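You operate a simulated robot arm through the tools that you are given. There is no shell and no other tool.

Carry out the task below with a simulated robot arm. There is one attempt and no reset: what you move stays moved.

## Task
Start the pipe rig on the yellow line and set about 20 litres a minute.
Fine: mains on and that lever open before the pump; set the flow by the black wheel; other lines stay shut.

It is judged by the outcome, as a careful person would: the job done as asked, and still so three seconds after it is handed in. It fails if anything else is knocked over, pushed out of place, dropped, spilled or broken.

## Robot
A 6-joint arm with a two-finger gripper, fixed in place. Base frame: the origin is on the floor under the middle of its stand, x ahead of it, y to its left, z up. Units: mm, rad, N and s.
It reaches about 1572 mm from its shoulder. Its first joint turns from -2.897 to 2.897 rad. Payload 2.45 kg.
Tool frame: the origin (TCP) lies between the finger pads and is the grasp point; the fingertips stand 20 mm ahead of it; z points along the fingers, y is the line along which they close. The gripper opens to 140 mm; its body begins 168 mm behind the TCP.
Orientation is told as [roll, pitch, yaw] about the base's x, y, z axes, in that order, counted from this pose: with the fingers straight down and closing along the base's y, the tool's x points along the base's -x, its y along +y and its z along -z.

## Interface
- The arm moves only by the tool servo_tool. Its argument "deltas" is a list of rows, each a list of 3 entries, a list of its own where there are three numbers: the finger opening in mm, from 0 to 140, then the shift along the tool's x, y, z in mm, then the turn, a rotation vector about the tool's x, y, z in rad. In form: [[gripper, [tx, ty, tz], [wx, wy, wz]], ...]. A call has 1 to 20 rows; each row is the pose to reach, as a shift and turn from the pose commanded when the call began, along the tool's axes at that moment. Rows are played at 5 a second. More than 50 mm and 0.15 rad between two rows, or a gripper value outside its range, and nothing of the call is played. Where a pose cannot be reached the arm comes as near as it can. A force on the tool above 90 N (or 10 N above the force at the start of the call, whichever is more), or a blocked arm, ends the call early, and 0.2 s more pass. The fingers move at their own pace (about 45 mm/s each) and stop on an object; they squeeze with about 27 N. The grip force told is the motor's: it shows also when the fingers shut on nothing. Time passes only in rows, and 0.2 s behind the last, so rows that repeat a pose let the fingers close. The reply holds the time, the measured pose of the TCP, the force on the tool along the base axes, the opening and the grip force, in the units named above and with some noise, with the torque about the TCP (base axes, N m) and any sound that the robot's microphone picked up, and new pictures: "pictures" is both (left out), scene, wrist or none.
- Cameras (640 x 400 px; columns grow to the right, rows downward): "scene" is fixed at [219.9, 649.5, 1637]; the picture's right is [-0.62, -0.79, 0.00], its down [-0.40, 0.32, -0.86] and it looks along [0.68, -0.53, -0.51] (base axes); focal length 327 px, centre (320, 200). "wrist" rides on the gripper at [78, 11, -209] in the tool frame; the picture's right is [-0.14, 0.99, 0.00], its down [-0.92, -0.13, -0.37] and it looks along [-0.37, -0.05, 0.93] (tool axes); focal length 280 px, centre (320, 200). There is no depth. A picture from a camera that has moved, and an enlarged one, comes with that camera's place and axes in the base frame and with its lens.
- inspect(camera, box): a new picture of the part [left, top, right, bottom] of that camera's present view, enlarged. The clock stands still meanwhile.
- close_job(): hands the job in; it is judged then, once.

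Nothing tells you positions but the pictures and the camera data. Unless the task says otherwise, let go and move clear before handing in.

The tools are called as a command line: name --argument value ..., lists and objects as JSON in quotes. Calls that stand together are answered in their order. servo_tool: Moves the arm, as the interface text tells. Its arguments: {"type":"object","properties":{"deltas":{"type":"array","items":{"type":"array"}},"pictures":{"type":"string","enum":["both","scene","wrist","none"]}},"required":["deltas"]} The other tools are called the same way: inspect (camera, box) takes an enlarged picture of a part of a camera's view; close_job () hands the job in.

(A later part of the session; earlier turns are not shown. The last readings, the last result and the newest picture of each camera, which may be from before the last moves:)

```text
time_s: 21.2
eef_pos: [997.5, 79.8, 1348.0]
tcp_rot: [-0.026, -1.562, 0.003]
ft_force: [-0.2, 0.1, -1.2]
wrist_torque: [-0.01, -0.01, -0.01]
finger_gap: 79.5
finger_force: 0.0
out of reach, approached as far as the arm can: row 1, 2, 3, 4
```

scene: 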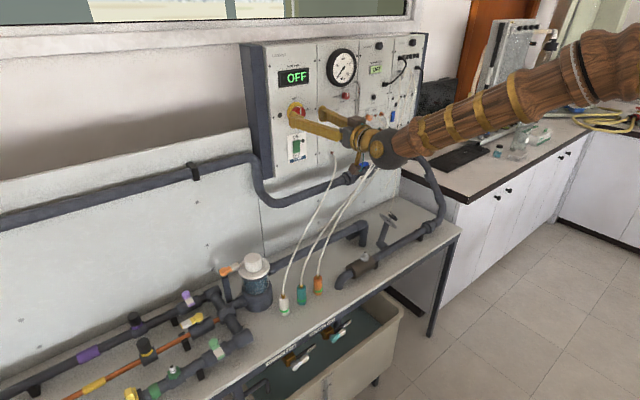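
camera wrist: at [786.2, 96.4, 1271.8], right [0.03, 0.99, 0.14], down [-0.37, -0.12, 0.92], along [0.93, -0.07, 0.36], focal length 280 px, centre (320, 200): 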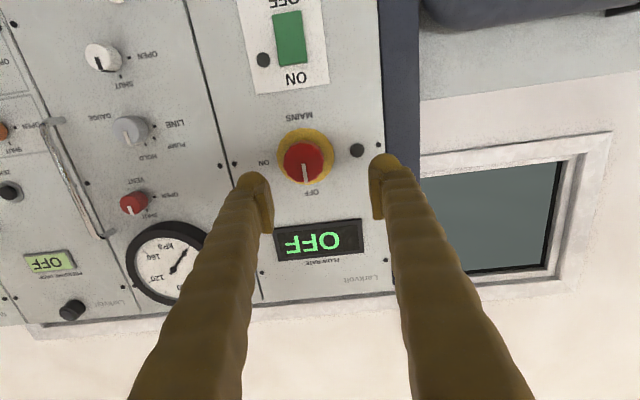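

The arm can't slide toward −y in this exact orientation (a wrist joint limit seems to bind). I'll yaw the tool slightly toward −y, which should free it while still addressing the knob nearly head-on.

servo_tool --deltas '[[80, [0, 0, 0], [0.08, 0, 0]], [80, [0, 0, 0], [0.16, 0, 0]], [80, [0, -4, 0], [0.16, 0, 0]], [80, [0, -4, 0], [0.16, 0, 0]]]'

```text
time_s: 22.2
eef_pos: [995.8, 74.9, 1349.2]
tcp_rot: [2.736, -1.571, -2.899]
ft_force: [-0.2, -0.2, 0.4]
wrist_torque: [0.0, 0.01, 0.0]
finger_gap: 79.7
finger_force: 0.0
camera wrist: at [790.4, 120.1, 1270.6], right [0.16, 0.98, 0.14], down [-0.38, -0.07, 0.92], along [0.91, -0.2, 0.37], focal length 280 px, centre (320, 200)
```

scene: 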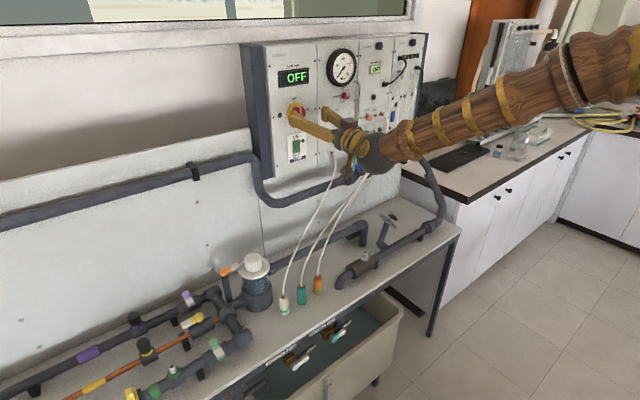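
wrist: 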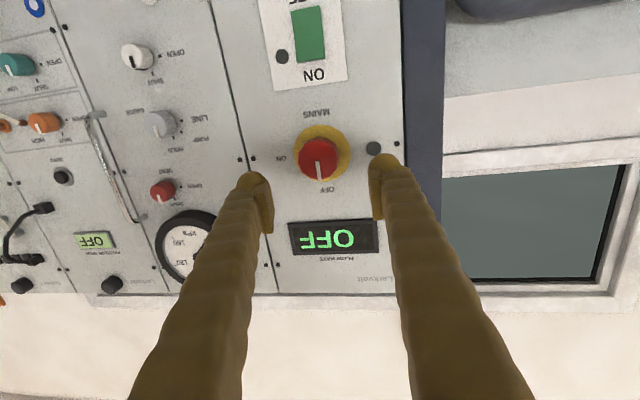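

That pose is reached cleanly. I'll test whether the tool can roll clockwise here (needed for the knob turn) while still in free space.

servo_tool --deltas '[[80, [0, 0, 0], [0, 0, 0.14]], [80, [0, 0, 0], [0, 0, 0.28]], [80, [0, 0, 0], [0, 0, 0.42]], [80, [0, 0, 0], [0, 0, 0.56]], [80, [0, 0, 0], [0, 0, 0.7]], [80, [0, 0, 0], [0, 0, 0.84]], [80, [0, 0, 0], [0, 0, 0.98]], [80, [0, 0, 0], [0, 0, 1.12]], [80, [0, 0, 0], [0, 0, 1.26]], [80, [0, 0, 0], [0, 0, 1.4]], [80, [0, 0, 0], [0, 0, 1.54]], [80, [0, 0, 0], [0, 0, 1.68]]]'

```text
time_s: 24.8
eef_pos: [1019.2, 97.6, 1420.1]
tcp_rot: [1.274, -0.056, -1.587]
ft_force: [0.8, 0.4, 0.6]
wrist_torque: [-0.02, 0.02, 0.02]
finger_gap: 79.9
finger_force: 0.0
out of reach, approached as far as the arm can: row 3, 4, 5, 6, 7, 8, 9, 10, 11, 12
camera wrist: at [822.8, 183.8, 1488.4], right [0.29, -0.09, 0.95], down [-0.4, -0.91, 0.04], along [0.87, -0.4, -0.3], focal length 280 px, centre (320, 200)
```

scene: 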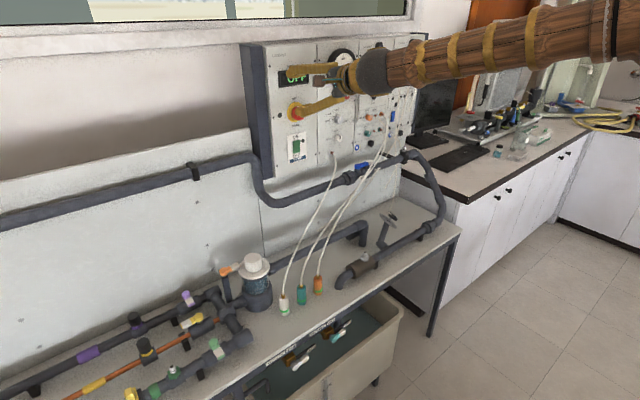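
wrist: 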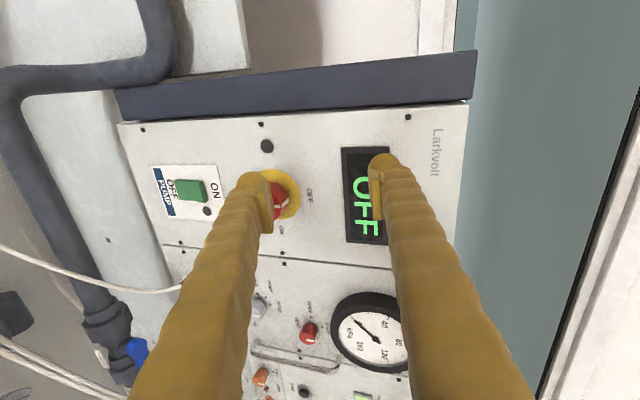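

Clockwise roll from level runs into a joint limit and the arm compromised upward, but nothing was touched. I'll back off and roll the other way, so that I can grip the round knob with a counter-rolled tool and turn clockwise back to level.

servo_tool --deltas '[[80, [0, 0, -40], [0, 0, 0]], [80, [-5, -40, -60], [0, 0, -0.1]], [80, [-10, -75, -60], [0, 0, -0.25]], [80, [-10, -75, -60], [0, 0, -0.4]], [80, [-10, -75, -60], [0, 0, -0.55]], [80, [-10, -75, -60], [0, 0, -0.7]], [80, [-10, -75, -60], [0, 0, -0.85]], [80, [-10, -75, -60], [0, 0, -1]], [80, [-10, -75, -60], [0, 0, -1.15]], [80, [-10, -75, -60], [0, 0, -1.3]], [80, [-10, -75, -60], [0, 0, -1.45]], [80, [-10, -75, -60], [0, 0, -1.57]], [80, [-10, -75, -60], [0, 0, -1.57]]]'

```text
time_s: 27.6
eef_pos: [939.6, 85.4, 1367.1]
tcp_rot: [-0.197, -1.271, 0.173]
ft_force: [-0.4, -0.2, 0.7]
wrist_torque: [0.0, -0.02, -0.02]
finger_gap: 79.9
finger_force: 0.0
out of reach, approached as far as the arm can: row 2, 3, 4
camera wrist: at [715.7, 100.7, 1353.7], right [0.06, 1.0, 0.07], down [-0.08, -0.07, 0.99], along [0.99, -0.06, 0.08], focal length 280 px, centre (320, 200)
```

scene: 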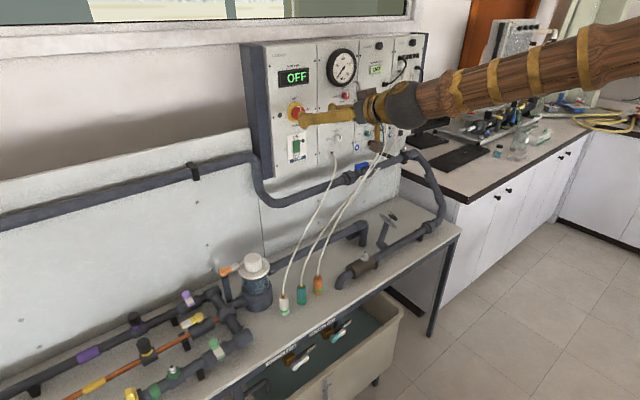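
wrist: 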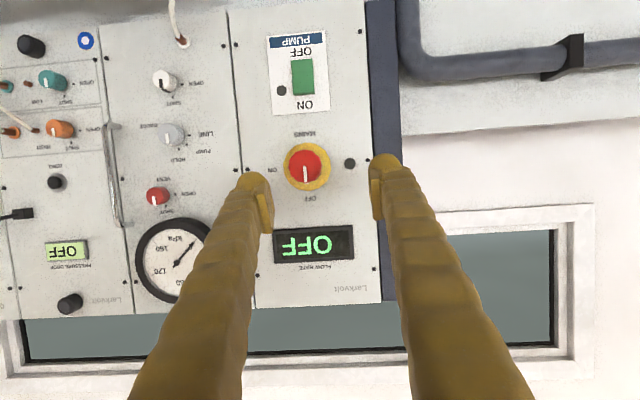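

The arm is free here with the tool pitched slightly down. I'll bring it level with a slight −y yaw, just in front of the knob.

servo_tool --deltas '[[80, [7, 0, 5], [0.045, -0.099, 0.028]], [80, [14, 0, 11], [0.089, -0.197, 0.055]], [80, [21, 0, 17], [0.134, -0.296, 0.083]], [80, [21, 0, 17], [0.134, -0.296, 0.083]]]' --pictures "none"

servo_tool --deltas '[[80, [0, 0, 0], [0, 0, -0.14]], [80, [0, 0, 0], [0, 0, -0.28]], [80, [0, 0, 0], [0, 0, -0.42]], [80, [0, 0, 0], [0, 0, -0.56]], [80, [0, 0, 0], [0, 0, -0.7]], [80, [0, 0, 0], [0, 0, -0.84]], [80, [0, 0, 0], [0, 0, -0.98]], [80, [0, 0, 0], [0, 0, -1.12]], [80, [0, 0, 0], [0, 0, -1.26]], [80, [0, 0, 0], [0, 0, -1.4]], [80, [0, 0, 0], [0, 0, -1.4]]]'

```text
time_s: 28.6
eef_pos: [950.1, 84.5, 1341.3]
tcp_rot: [2.282, -1.564, -2.441]
ft_force: [-0.9, 0.5, -0.7]
wrist_torque: [-0.01, -0.04, 0.01]
finger_gap: 80.0
finger_force: 0.0
```

```text
time_s: 31.0
eef_pos: [950.1, 83.7, 1342.6]
tcp_rot: [-1.573, -0.176, 1.41]
ft_force: [0.3, 0.4, 0.5]
wrist_torque: [-0.01, 0.01, 0.0]
finger_gap: 80.1
finger_force: 0.0
camera wrist: at [730.4, 45.0, 1317.8], right [0.05, 0.3, -0.95], down [-0.22, 0.93, 0.28], along [0.97, 0.2, 0.12], focal length 280 px, centre (320, 200)
```

scene: 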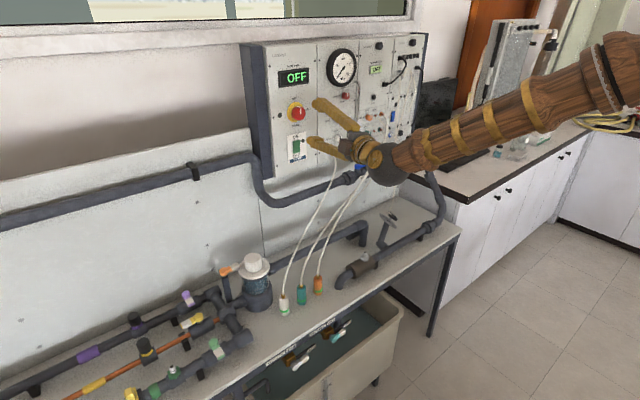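
wrist: 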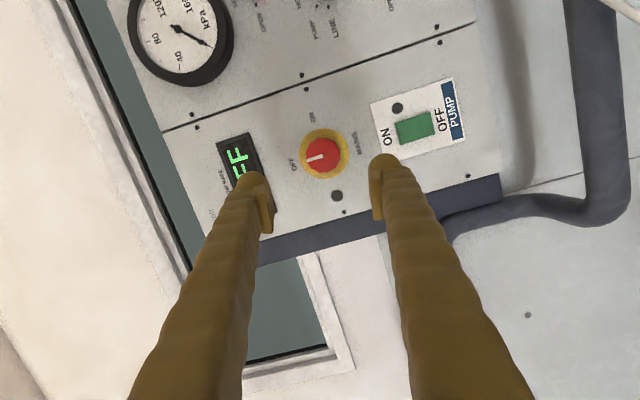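

The counter-rolled pose is reached, and the knob axis lines up at about (1074, 65, 1342). I'll advance to just short of the knob and check the fingers straddle it.

servo_tool --deltas '[[70, [-1, 0, 30], [0, 0, -0.08]], [66, [-1, 0, 60], [0, 0, -0.15]], [66, [-1, 0, 85], [0, 0, -0.15]], [66, [-1, 0, 85], [0, 0, -0.15]]]'

inspect --camera "wrist" --box '[220, 90, 420, 230]'

inspect --camera "scene" --box '[250, 60, 350, 140]'

```text
time_s: 32.0
eef_pos: [1036.0, 71.4, 1343.3]
tcp_rot: [-1.574, -0.026, 1.409]
ft_force: [-0.2, 0.0, -0.1]
wrist_torque: [0.01, -0.04, 0.02]
finger_gap: 66.1
finger_force: 0.0
camera wrist: at [815.0, 29.4, 1329.4], right [0.03, 0.16, -0.99], down [-0.22, 0.96, 0.15], along [0.98, 0.21, 0.06], focal length 280 px, centre (320, 200)
```

scene: 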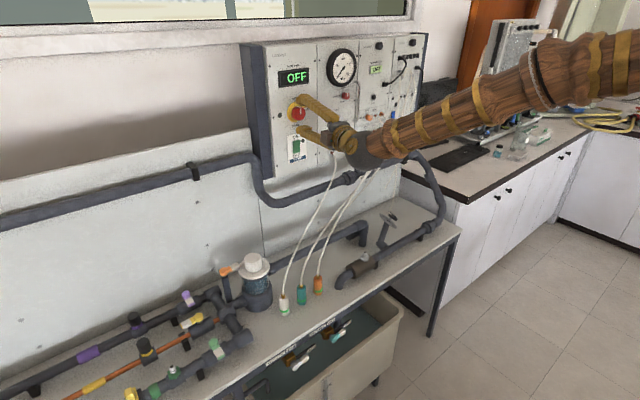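
wrist: 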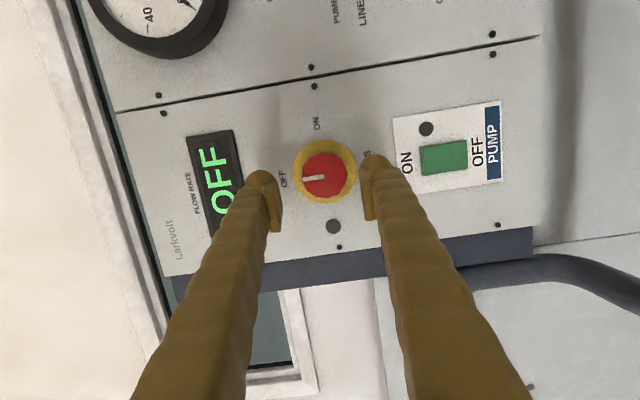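

```text
2.86 times, centred on (320, 160) of wrist
camera zoom: at [815.0, 29.4, 1329.4], right [0.03, 0.16, -0.99], down [-0.22, 0.96, 0.15], along [0.98, 0.21, 0.06], focal length 801 px, centre (320, 314)
```

zoom: 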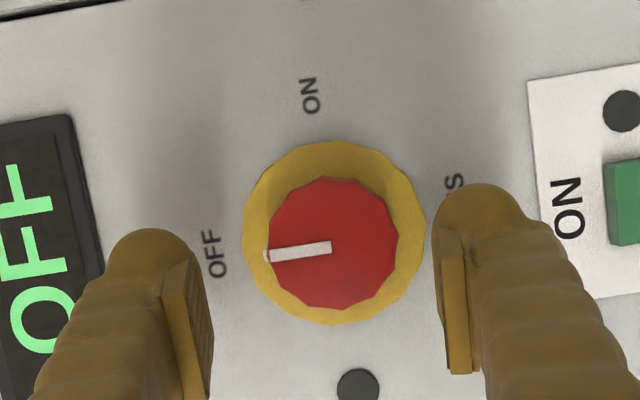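

```text
5.00 times, centred on (300, 100) of scene
camera zoom: at [219.9, 649.5, 1637.0], right [-0.62, -0.79, 0.0], down [-0.4, 0.32, -0.86], along [0.68, -0.53, -0.51], focal length 1636 px, centre (420, 700)
```

zoom: 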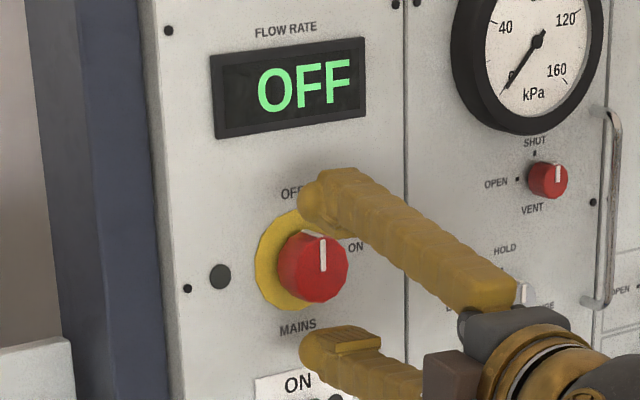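

The fingers straddle the knob; it sits about 4 mm lower and 3 mm to the −y side of the tool axis. I'll correct, advance onto it and close.

servo_tool --deltas '[[66, [3, 4, 12], [0, 0, 0]], [66, [3, 4, 24], [0, 0, 0]], [66, [3, 4, 32], [0, 0, 0]], [50, [3, 4, 32], [0, 0, 0]], [30, [3, 4, 32], [0, 0, 0]], [20, [3, 4, 32], [0, 0, 0]], [20, [3, 4, 32], [0, 0, 0]]]'

inspect --camera "scene" --box '[250, 60, 350, 140]'

inspect --camera "wrist" --box '[220, 90, 420, 230]'

```text
time_s: 33.6
eef_pos: [1064.9, 62.9, 1337.8]
tcp_rot: [-1.575, -0.026, 1.41]
ft_force: [-2.5, -3.0, -8.1]
wrist_torque: [0.04, 0.1, -0.03]
finger_gap: 40.9
finger_force: 44.5
camera wrist: at [844.8, 21.1, 1325.1], right [0.03, 0.16, -0.99], down [-0.22, 0.96, 0.15], along [0.98, 0.21, 0.06], focal length 280 px, centre (320, 200)
```

scene: 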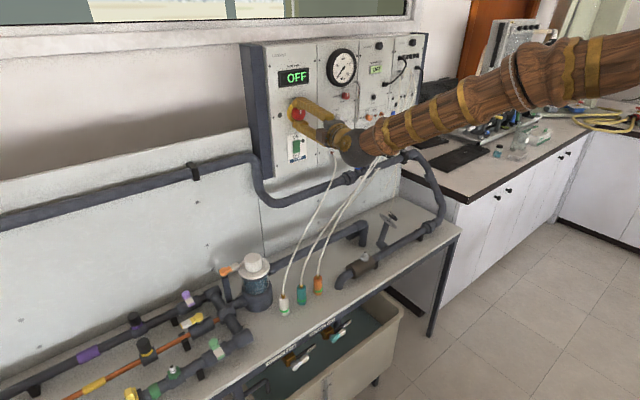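
wrist: 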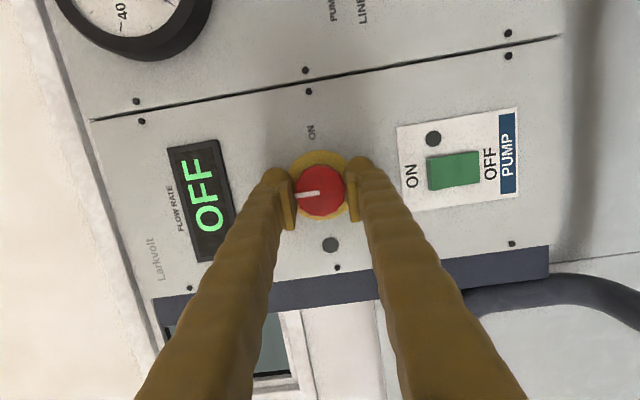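

```text
5.00 times, centred on (300, 100) of scene
camera zoom: at [219.9, 649.5, 1637.0], right [-0.62, -0.79, 0.0], down [-0.4, 0.32, -0.86], along [0.68, -0.53, -0.51], focal length 1636 px, centre (420, 700)
```

zoom: 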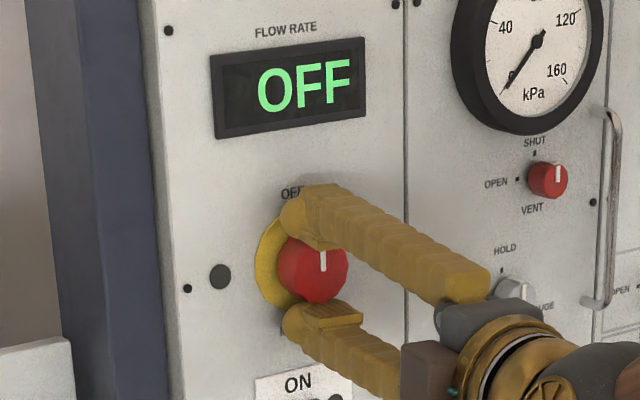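

```text
2.86 times, centred on (320, 160) of wrist
camera zoom: at [844.8, 21.1, 1325.1], right [0.03, 0.16, -0.99], down [-0.22, 0.96, 0.15], along [0.98, 0.21, 0.06], focal length 801 px, centre (320, 314)
```

zoom: 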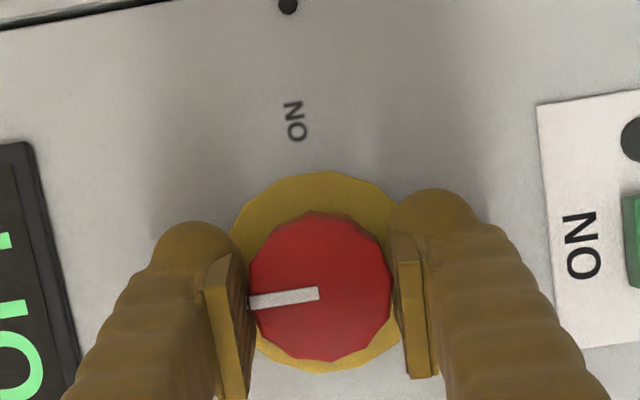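

Gripped on the knob (40.9 mm). I'll begin turning clockwise and check that it follows.

servo_tool --deltas '[[20, [0, 0, 0], [0, 0, 0.12]], [20, [0, 0, 0], [0, 0, 0.24]], [20, [0, 0, 0], [0, 0, 0.36]], [20, [0, 0, 0], [0, 0, 0.48]]]'

inspect --camera "wrist" --box '[220, 90, 420, 230]'

```text
time_s: 34.6
eef_pos: [1065.3, 63.3, 1338.4]
tcp_rot: [-1.576, -0.508, 1.41]
ft_force: [-6.7, -1.8, -13.0]
wrist_torque: [-0.02, 0.49, -0.03]
finger_gap: 40.7
finger_force: 45.0
camera wrist: at [847.6, 35.8, 1290.7], right [0.1, 0.59, -0.8], down [-0.25, 0.79, 0.56], along [0.96, 0.14, 0.22], focal length 280 px, centre (320, 200)
```

scene: 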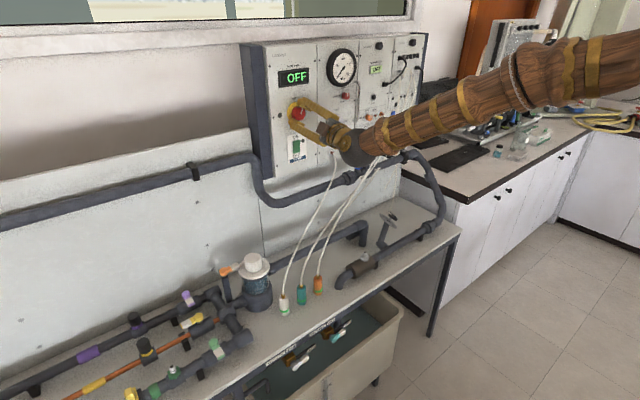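
wrist: 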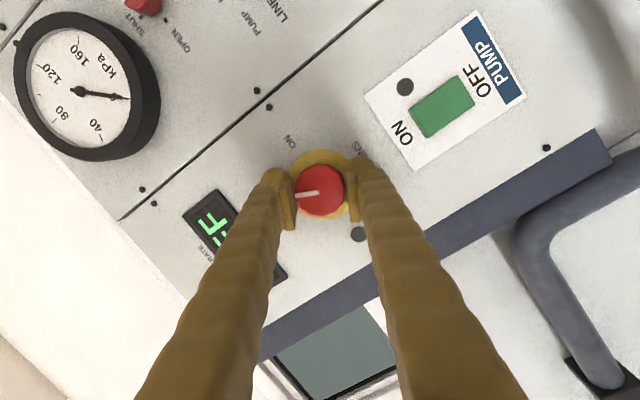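

```text
2.86 times, centred on (320, 160) of wrist
camera zoom: at [847.6, 35.8, 1290.7], right [0.1, 0.59, -0.8], down [-0.25, 0.79, 0.56], along [0.96, 0.14, 0.22], focal length 801 px, centre (320, 314)
```

zoom: 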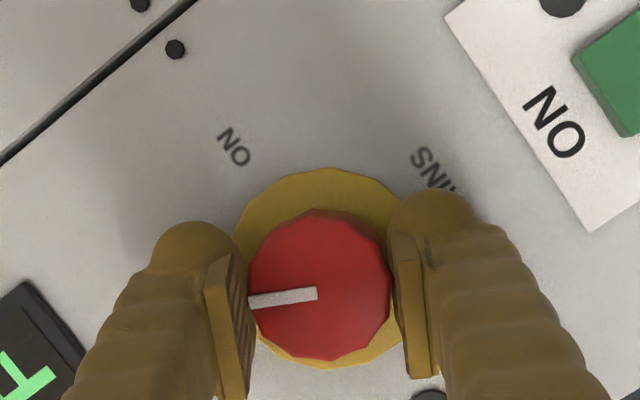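

The knob turns with the fingers at modest force. I'll continue to the ON position.

servo_tool --deltas '[[20, [0, 0, 0], [0, 0, 0.13]], [20, [0, 0, 0], [0, 0, 0.26]], [20, [0, 0, 0], [0, 0, 0.39]], [20, [0, 0, 0], [0, 0, 0.52]], [20, [0, 0, 0], [0, 0, 0.65]], [20, [0, 0, 0], [0, 0, 0.78]], [20, [0, 0, 0], [0, 0, 0.91]], [20, [0, 0, 0], [0, 0, 1.02]], [20, [0, 0, 0], [0, 0, 1.09]]]'

inspect --camera "wrist" --box '[220, 90, 420, 230]'

inspect --camera "scene" --box '[250, 60, 350, 140]'

```text
time_s: 36.6
eef_pos: [1065.4, 64.1, 1340.2]
tcp_rot: [1.74, -1.544, -1.899]
ft_force: [-10.4, -9.1, -5.3]
wrist_torque: [0.04, 0.29, 0.3]
finger_gap: 41.4
finger_force: 45.2
camera wrist: at [860.0, 110.6, 1261.3], right [0.16, 0.97, 0.16], down [-0.39, -0.09, 0.92], along [0.91, -0.21, 0.37], focal length 280 px, centre (320, 200)
```

scene: 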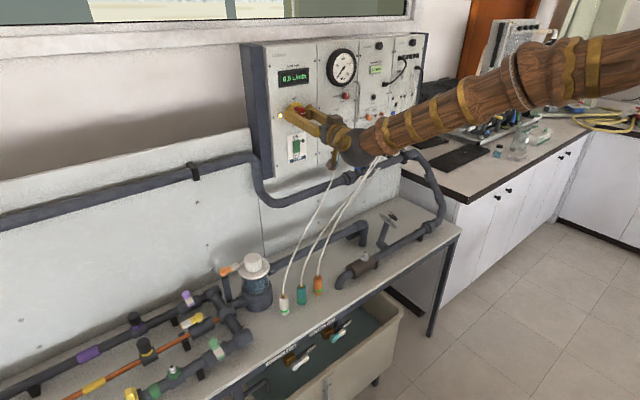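
wrist: 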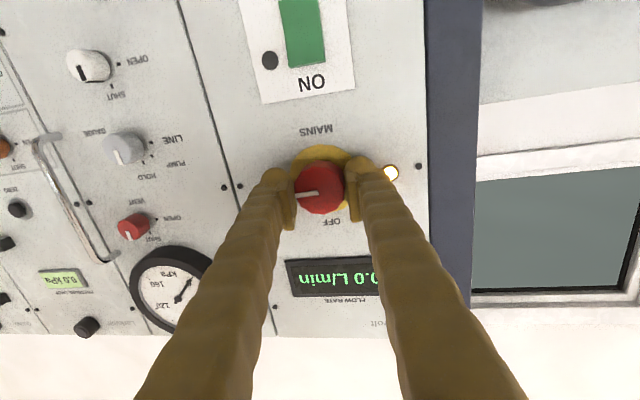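

```text
2.86 times, centred on (320, 160) of wrist
camera zoom: at [860.0, 110.6, 1261.3], right [0.16, 0.97, 0.16], down [-0.39, -0.09, 0.92], along [0.91, -0.21, 0.37], focal length 801 px, centre (320, 314)
```

zoom: 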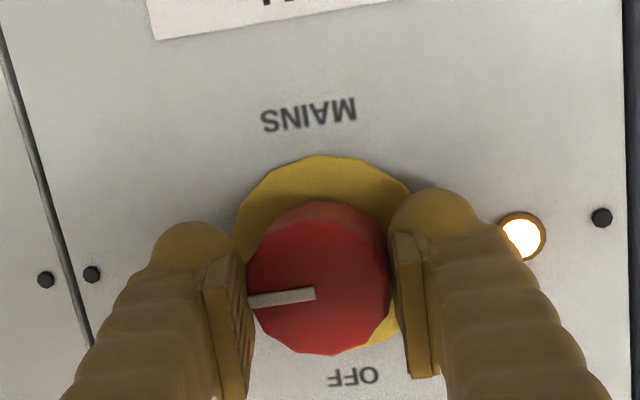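

```text
5.00 times, centred on (300, 100) of scene
camera zoom: at [219.9, 649.5, 1637.0], right [-0.62, -0.79, 0.0], down [-0.4, 0.32, -0.86], along [0.68, -0.53, -0.51], focal length 1636 px, centre (420, 700)
```

zoom: 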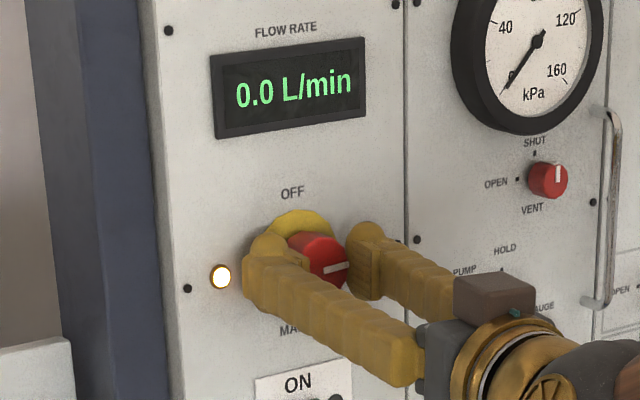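

The mains lamp is lit and the flow display reads 0.0 L/min. I'll release the knob and back straight off.

servo_tool --deltas '[[50, [0, 0, 0], [0, 0, 0]], [66, [0, 0, 0], [0, 0, 0]], [66, [0, 0, 0], [0, 0, 0]], [66, [0, 0, -35], [0, 0, 0]], [66, [0, 0, -80], [0, 0, 0]], [66, [0, 0, -80], [0, 0, 0]]]'

inspect --camera "scene" --box '[250, 60, 350, 180]'

inspect --camera "wrist" --box '[200, 0, 440, 220]'

```text
time_s: 38.0
eef_pos: [988.2, 77.1, 1338.3]
tcp_rot: [1.742, -1.544, -1.9]
ft_force: [-0.4, 0.2, -0.1]
wrist_torque: [0.01, 0.02, -0.03]
finger_gap: 65.9
finger_force: 0.0
camera wrist: at [781.8, 124.2, 1260.4], right [0.16, 0.97, 0.16], down [-0.39, -0.09, 0.92], along [0.91, -0.21, 0.37], focal length 280 px, centre (320, 200)
```

scene: 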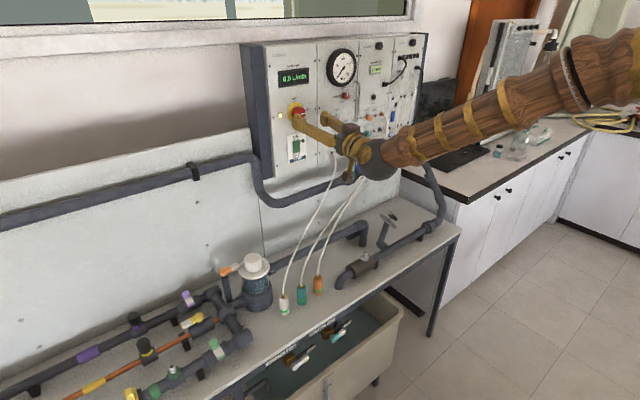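
wrist: 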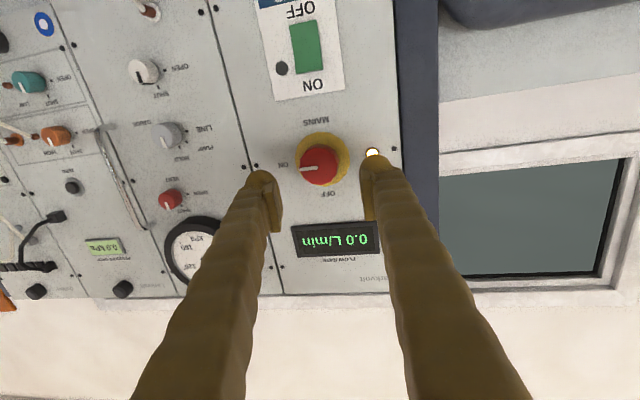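

```text
3.33 times, centred on (300, 120) of scene
camera zoom: at [219.9, 649.5, 1637.0], right [-0.62, -0.79, 0.0], down [-0.4, 0.32, -0.86], along [0.68, -0.53, -0.51], focal length 1090 px, centre (387, 467)
```

zoom: 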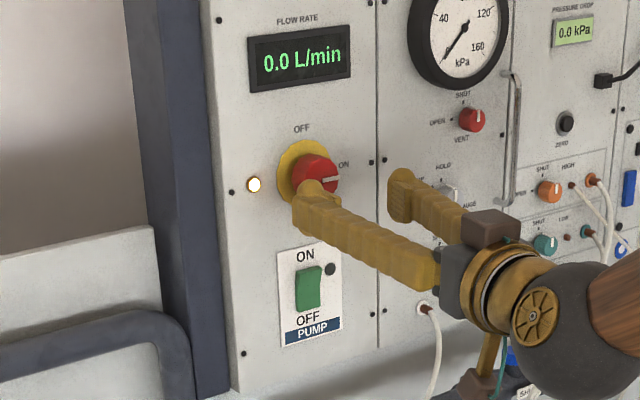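

```text
1.82 times, centred on (320, 110) of wrist
camera zoom: at [781.8, 124.2, 1260.4], right [0.16, 0.97, 0.16], down [-0.39, -0.09, 0.92], along [0.91, -0.21, 0.37], focal length 510 px, centre (320, 364)
```

zoom: 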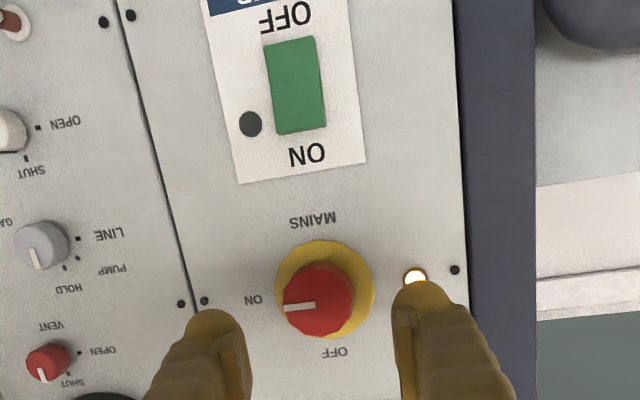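

Mains is ON and stays there. Next I'll close the fingers, drop level with the top (ON) half of the pump rocker at about (1095, 65, 1238), and stop short to check before pressing.

servo_tool --deltas '[[40, [25, 0.7, 2.7], [0, 0, 0]], [20, [50, 1.4, 5.4], [0, 0, 0]], [0, [75, 2.1, 8], [0, 0, 0]], [0, [100, 2.8, 10.8], [0, 0, 0]], [0, [100, 2.8, 10.8], [0, 0, 0]], [0, [100, 2.8, 10.8], [0, 0, 0]]]'

inspect --camera "wrist" --box '[220, 60, 420, 220]'

inspect --camera "scene" --box '[250, 100, 390, 200]'

```text
time_s: 39.4
eef_pos: [998.4, 80.8, 1239.4]
tcp_rot: [1.728, -1.544, -1.888]
ft_force: [-0.3, 0.3, 0.3]
wrist_torque: [0.0, 0.02, -0.03]
finger_gap: 0.2
finger_force: 27.3
camera wrist: at [793.3, 127.2, 1160.6], right [0.16, 0.97, 0.16], down [-0.39, -0.09, 0.92], along [0.91, -0.21, 0.37], focal length 280 px, centre (320, 200)
```

scene: 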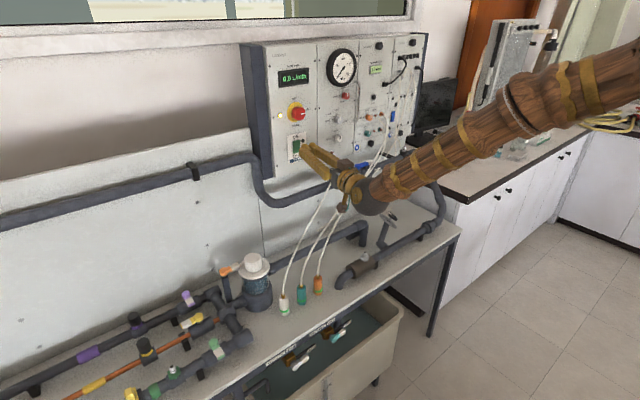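
wrist: 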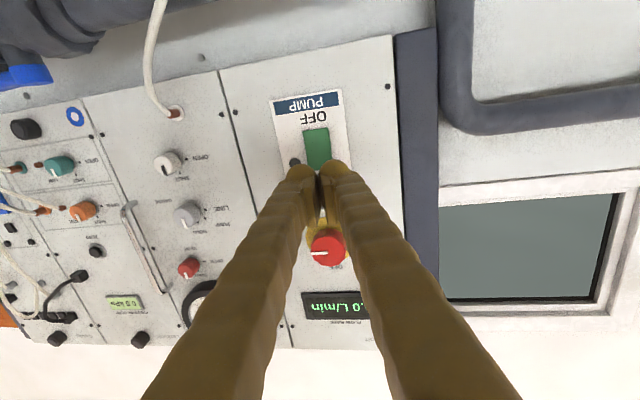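

```text
2.50 times, centred on (320, 140) of wrist
camera zoom: at [793.3, 127.2, 1160.6], right [0.16, 0.97, 0.16], down [-0.39, -0.09, 0.92], along [0.91, -0.21, 0.37], focal length 701 px, centre (320, 350)
```

zoom: 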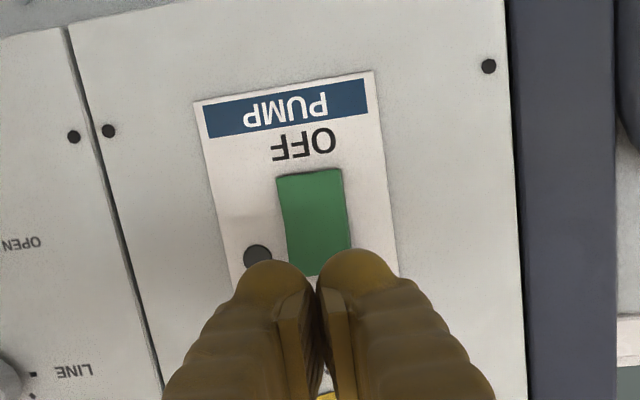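

```text
4.00 times, centred on (320, 150) of scene
camera zoom: at [219.9, 649.5, 1637.0], right [-0.62, -0.79, 0.0], down [-0.4, 0.32, -0.86], along [0.68, -0.53, -0.51], focal length 1308 px, centre (320, 400)
```

zoom: 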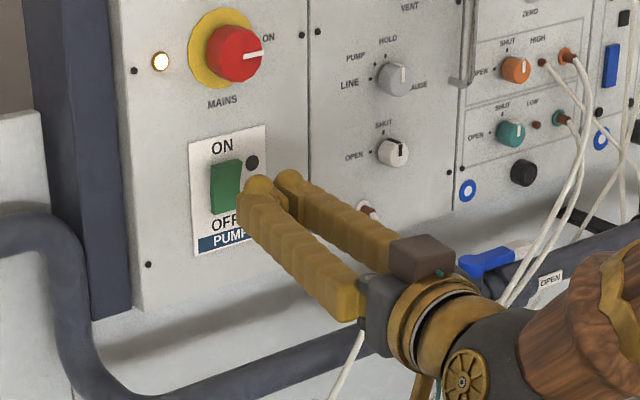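

The closed fingertips line up with the ON half of the rocker. I'll advance in small steps until I feel contact.

servo_tool --deltas '[[0, [3, 0, 30], [0, 0, 0]], [0, [3, 0, 58], [0, 0, 0]], [0, [3, 0, 64], [0, 0, 0]], [0, [3, 0, 67], [0, 0, 0]], [0, [3, 0, 70], [0, 0, 0]]]'

inspect --camera "scene" --box '[250, 60, 390, 200]'

inspect --camera "wrist" --box '[220, 100, 420, 260]'

```text
time_s: 40.6
eef_pos: [1067.2, 69.0, 1235.4]
tcp_rot: [1.727, -1.544, -1.889]
ft_force: [-0.8, 1.6, 0.3]
wrist_torque: [-0.03, -0.02, -0.03]
finger_gap: 0.0
finger_force: 26.9
camera wrist: at [861.9, 115.8, 1157.6], right [0.16, 0.97, 0.16], down [-0.39, -0.09, 0.92], along [0.91, -0.21, 0.37], focal length 280 px, centre (320, 200)
```

scene: 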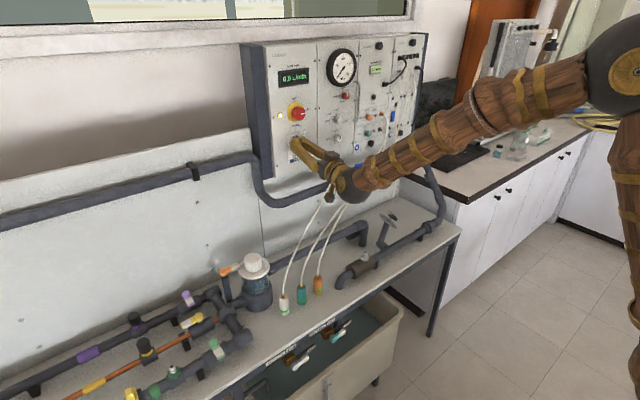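
wrist: 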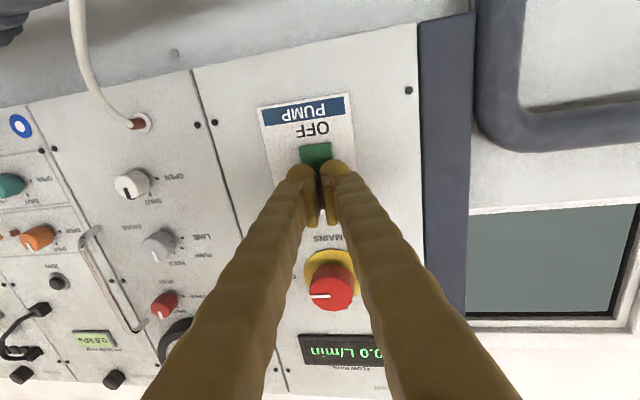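

```text
2.86 times, centred on (320, 130) of scene
camera zoom: at [219.9, 649.5, 1637.0], right [-0.62, -0.79, 0.0], down [-0.4, 0.32, -0.86], along [0.68, -0.53, -0.51], focal length 935 px, centre (320, 400)
```

zoom: 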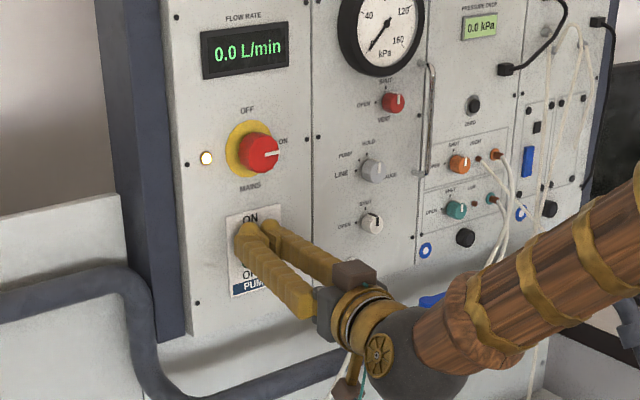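

```text
2.50 times, centred on (320, 180) of wrist
camera zoom: at [861.9, 115.8, 1157.6], right [0.16, 0.97, 0.16], down [-0.39, -0.09, 0.92], along [0.91, -0.21, 0.37], focal length 701 px, centre (320, 250)
```

zoom: 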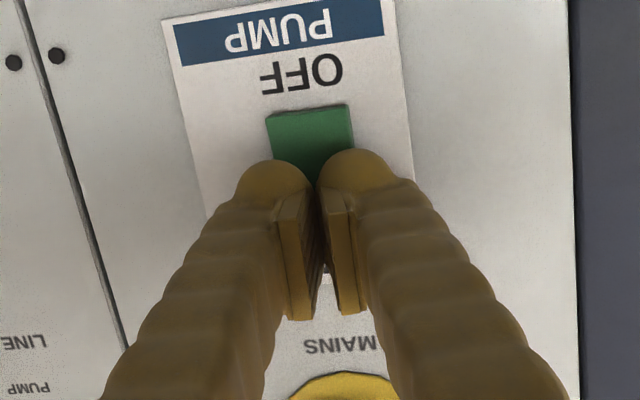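

Fingertips are at about x=1087, no contact yet. I'll continue in 2 mm steps.

servo_tool --deltas '[[0, [0, 0, 2], [0, 0, 0]], [0, [0, 0, 4], [0, 0, 0]], [0, [0, 0, 6], [0, 0, 0]]]' --pictures "wrist"

```text
time_s: 41.3
eef_pos: [1068.5, 68.3, 1236.9]
tcp_rot: [1.704, -1.544, -1.865]
ft_force: [-41.6, -0.9, 5.9]
wrist_torque: [-0.07, 0.39, 0.33]
finger_gap: 0.0
finger_force: 26.5
heard: click
stopped in row 3: the force on the tool passed its limit at 102 N (the readings are from after the stop); the commanded pose is now the measured one
camera wrist: at [863.5, 115.8, 1158.4], right [0.16, 0.97, 0.16], down [-0.39, -0.09, 0.92], along [0.91, -0.21, 0.37], focal length 280 px, centre (320, 200)
```

wrist: 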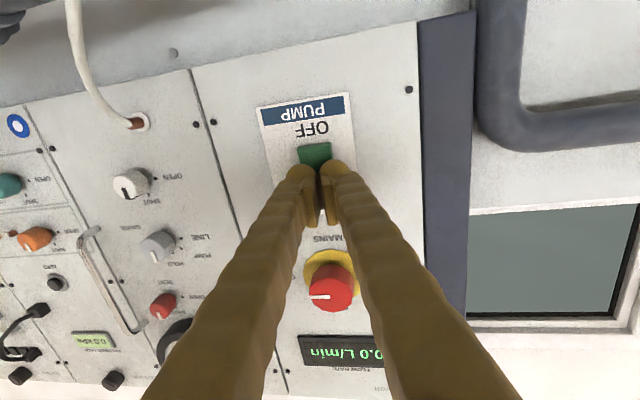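

A click was heard as I pressed, and the force limit stopped the press. I'll back straight off and look at the rocker, indicator and display.

servo_tool --deltas '[[0, [0, 0, -15], [0, 0, 0]], [0, [0, 0, -45], [0, 0, 0]], [0, [0, 0, -85], [0, 0, 0]], [0, [0, 0, -85], [0, 0, 0]]]'

inspect --camera "scene" --box '[250, 50, 390, 190]'

inspect --camera "wrist" --box '[220, 60, 420, 220]'

inspect --camera "scene" --box '[320, 130, 460, 270]'

```text
time_s: 42.3
eef_pos: [985.8, 82.4, 1234.9]
tcp_rot: [1.666, -1.546, -1.827]
ft_force: [0.5, -0.7, 0.0]
wrist_torque: [0.03, -0.03, -0.02]
finger_gap: 0.0
finger_force: 27.7
camera wrist: at [780.3, 129.4, 1157.2], right [0.16, 0.97, 0.16], down [-0.39, -0.09, 0.92], along [0.91, -0.21, 0.37], focal length 280 px, centre (320, 200)
```

scene: 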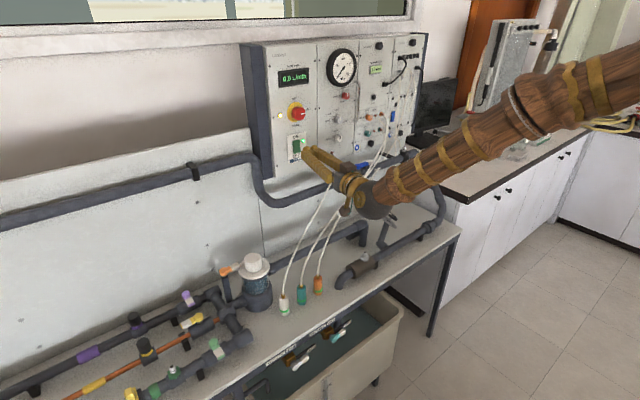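
wrist: 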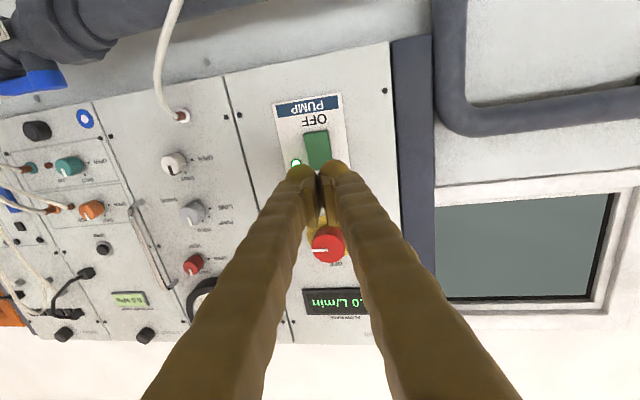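

```text
2.86 times, centred on (320, 120) of scene
camera zoom: at [219.9, 649.5, 1637.0], right [-0.62, -0.79, 0.0], down [-0.4, 0.32, -0.86], along [0.68, -0.53, -0.51], focal length 935 px, centre (320, 429)
```

zoom: 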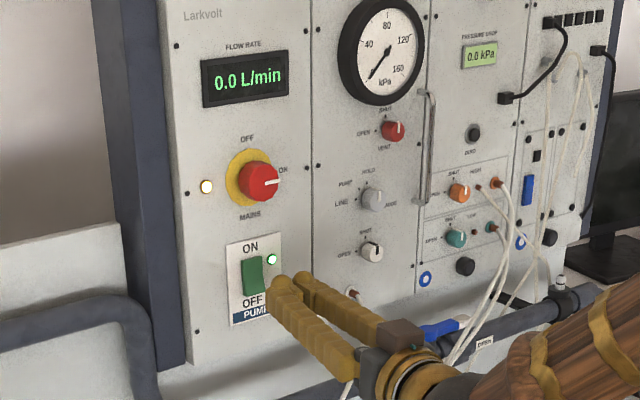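

```text
2.50 times, centred on (320, 140) of wrist
camera zoom: at [780.3, 129.4, 1157.2], right [0.16, 0.97, 0.16], down [-0.39, -0.09, 0.92], along [0.91, -0.21, 0.37], focal length 701 px, centre (320, 350)
```

zoom: 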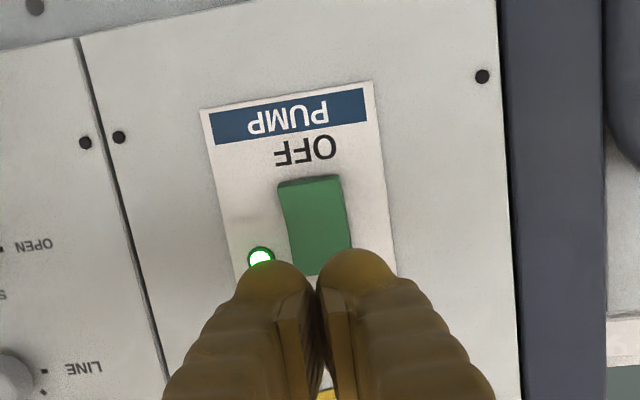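

```text
2.86 times, centred on (390, 200) of scene
camera zoom: at [219.9, 649.5, 1637.0], right [-0.62, -0.79, 0.0], down [-0.4, 0.32, -0.86], along [0.68, -0.53, -0.51], focal length 935 px, centre (120, 200)
```

zoom: 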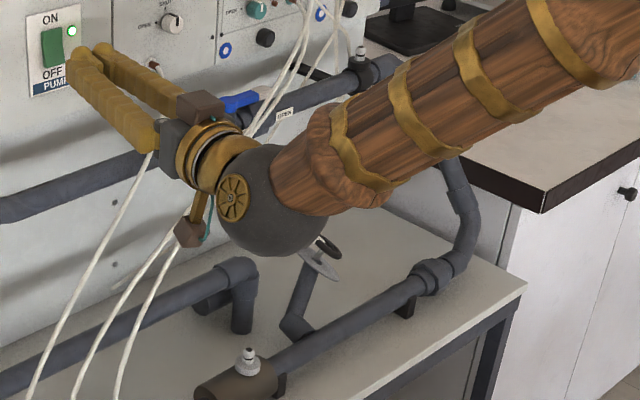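

The pump's green lamp is lit and flow reads 0.0 L/min, so the flow wheel is presumably closed. I'll retreat from the panel before reorienting toward the black handwheel.

servo_tool --deltas '[[0, [-15, 0, -42], [0, 0, 0]], [0, [-30, 0, -84], [0, 0, 0]], [0, [-45, 0, -126], [0, 0, 0]], [0, [-60, 0, -168], [0, 0, 0]], [0, [-75, 0, -210], [0, 0, 0]], [0, [-90, 0, -252], [0, 0, 0]], [0, [-105, 0, -290], [0, 0, 0]], [0, [-105, 0, -290], [0, 0, 0]]]'

inspect --camera "scene" --box '[320, 150, 460, 270]'

inspect --camera "scene" --box '[250, 50, 350, 130]'

```text
time_s: 44.1
eef_pos: [699.8, 127.7, 1339.7]
tcp_rot: [1.644, -1.544, -1.807]
ft_force: [-0.1, -0.3, -0.4]
wrist_torque: [0.03, 0.04, -0.03]
finger_gap: 0.0
finger_force: 27.3
camera wrist: at [493.7, 173.6, 1261.2], right [0.16, 0.97, 0.16], down [-0.39, -0.09, 0.92], along [0.91, -0.21, 0.37], focal length 280 px, centre (320, 200)
```

scene: 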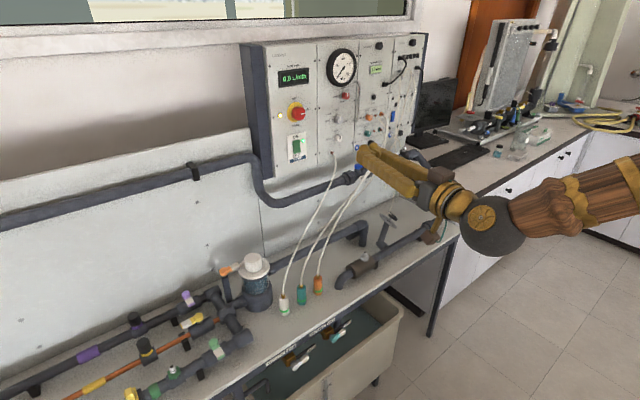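
wrist: 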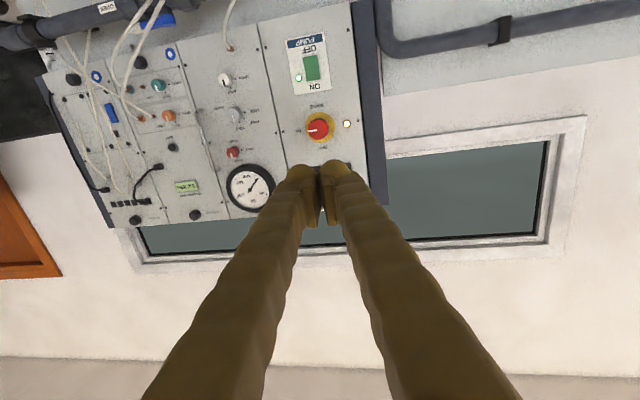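

```text
3.33 times, centred on (390, 210) of scene
camera zoom: at [219.9, 649.5, 1637.0], right [-0.62, -0.79, 0.0], down [-0.4, 0.32, -0.86], along [0.68, -0.53, -0.51], focal length 1090 px, centre (87, 167)
```

zoom: 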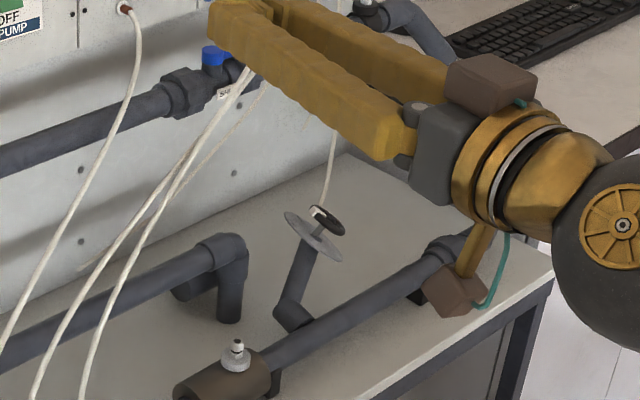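

```text
5.00 times, centred on (300, 90) of scene
camera zoom: at [219.9, 649.5, 1637.0], right [-0.62, -0.79, 0.0], down [-0.4, 0.32, -0.86], along [0.68, -0.53, -0.51], focal length 1636 px, centre (420, 750)
```

zoom: 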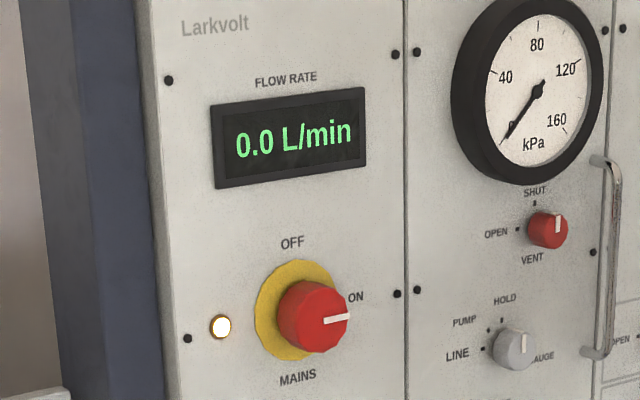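

Controls are as wanted; the scene camera can read the display while I work the wheel. I'll tip the tool back to fingers-down while moving right.

servo_tool --deltas '[[20, [0, -20, 0], [0, 0.1428, 0]], [40, [0, -40, 0], [0, 0.2856, 0]], [60, [0, -60, 0], [0, 0.4284, 0]], [80, [0, -80, 0], [0, 0.5712, 0]], [100, [0, -100, 0], [0, 0.714, 0]], [100, [0, -120, 0], [0, 0.8568, 0]], [100, [0, -140, 0], [0, 0.9996, 0]], [100, [0, -160, 0], [0, 1.1424, 0]], [100, [0, -180, 0], [0, 1.2852, 0]], [100, [0, -200, 0], [0, 1.428, 0]], [100, [0, -220, 0], [0, 1.5708, 0]], [100, [0, -220, 0], [0, 1.5708, 0]]]'

```text
time_s: 46.7
eef_pos: [664.2, -90.6, 1333.7]
tcp_rot: [0.026, -0.003, -0.162]
ft_force: [-0.3, -0.7, -0.7]
wrist_torque: [0.02, -0.03, 0.01]
finger_gap: 100.2
finger_force: 0.0
camera wrist: at [585.9, -72.0, 1544.0], right [0.29, 0.96, 0.03], down [0.89, -0.28, 0.37], along [0.36, -0.09, -0.93], focal length 280 px, centre (320, 200)
```

scene: 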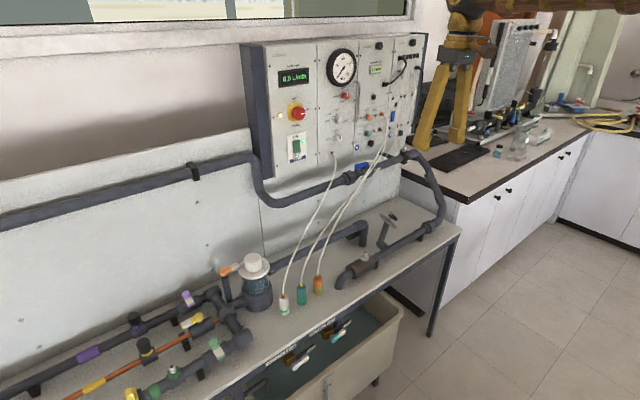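
wrist: 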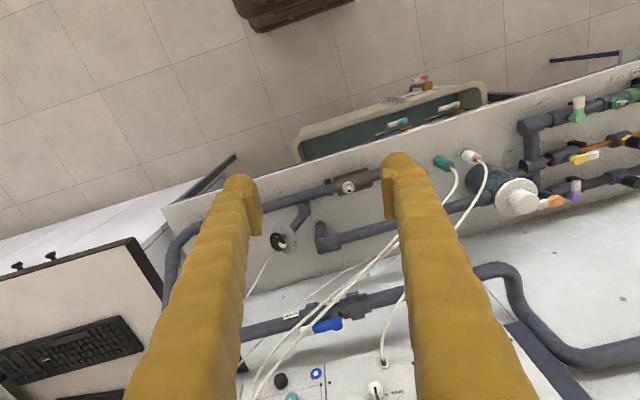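

inspect --camera "wrist" --box '[220, 160, 380, 340]'

inspect --camera "scene" --box '[350, 190, 430, 260]'

```text
2.22 times, centred on (300, 250) of wrist
camera zoom: at [585.9, -72.0, 1544.0], right [0.29, 0.96, 0.03], down [0.89, -0.28, 0.37], along [0.36, -0.09, -0.93], focal length 623 px, centre (364, 89)
```

zoom: 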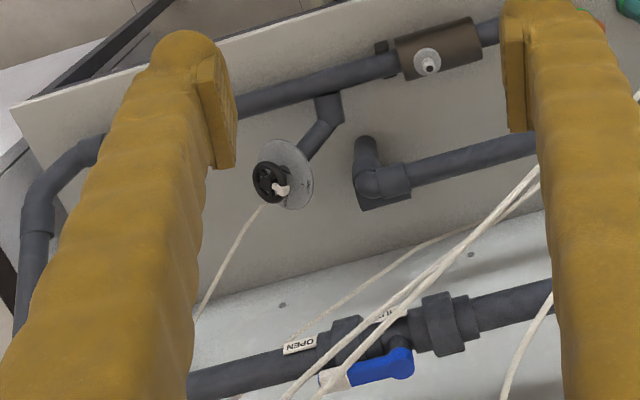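

```text
5.71 times, centred on (390, 225) of scene
camera zoom: at [219.9, 649.5, 1637.0], right [-0.62, -0.79, 0.0], down [-0.4, 0.32, -0.86], along [0.68, -0.53, -0.51], focal length 1869 px, centre (-80, 57)
```

zoom: 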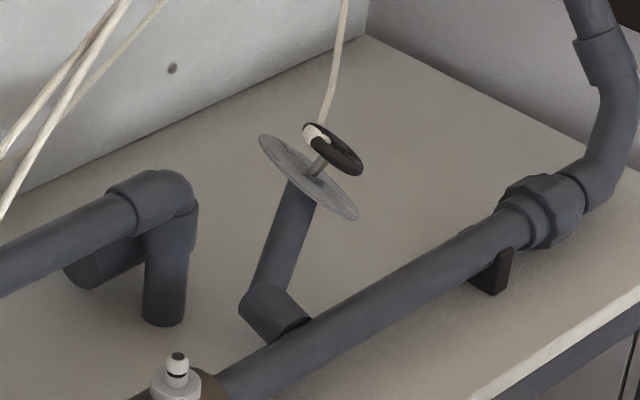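

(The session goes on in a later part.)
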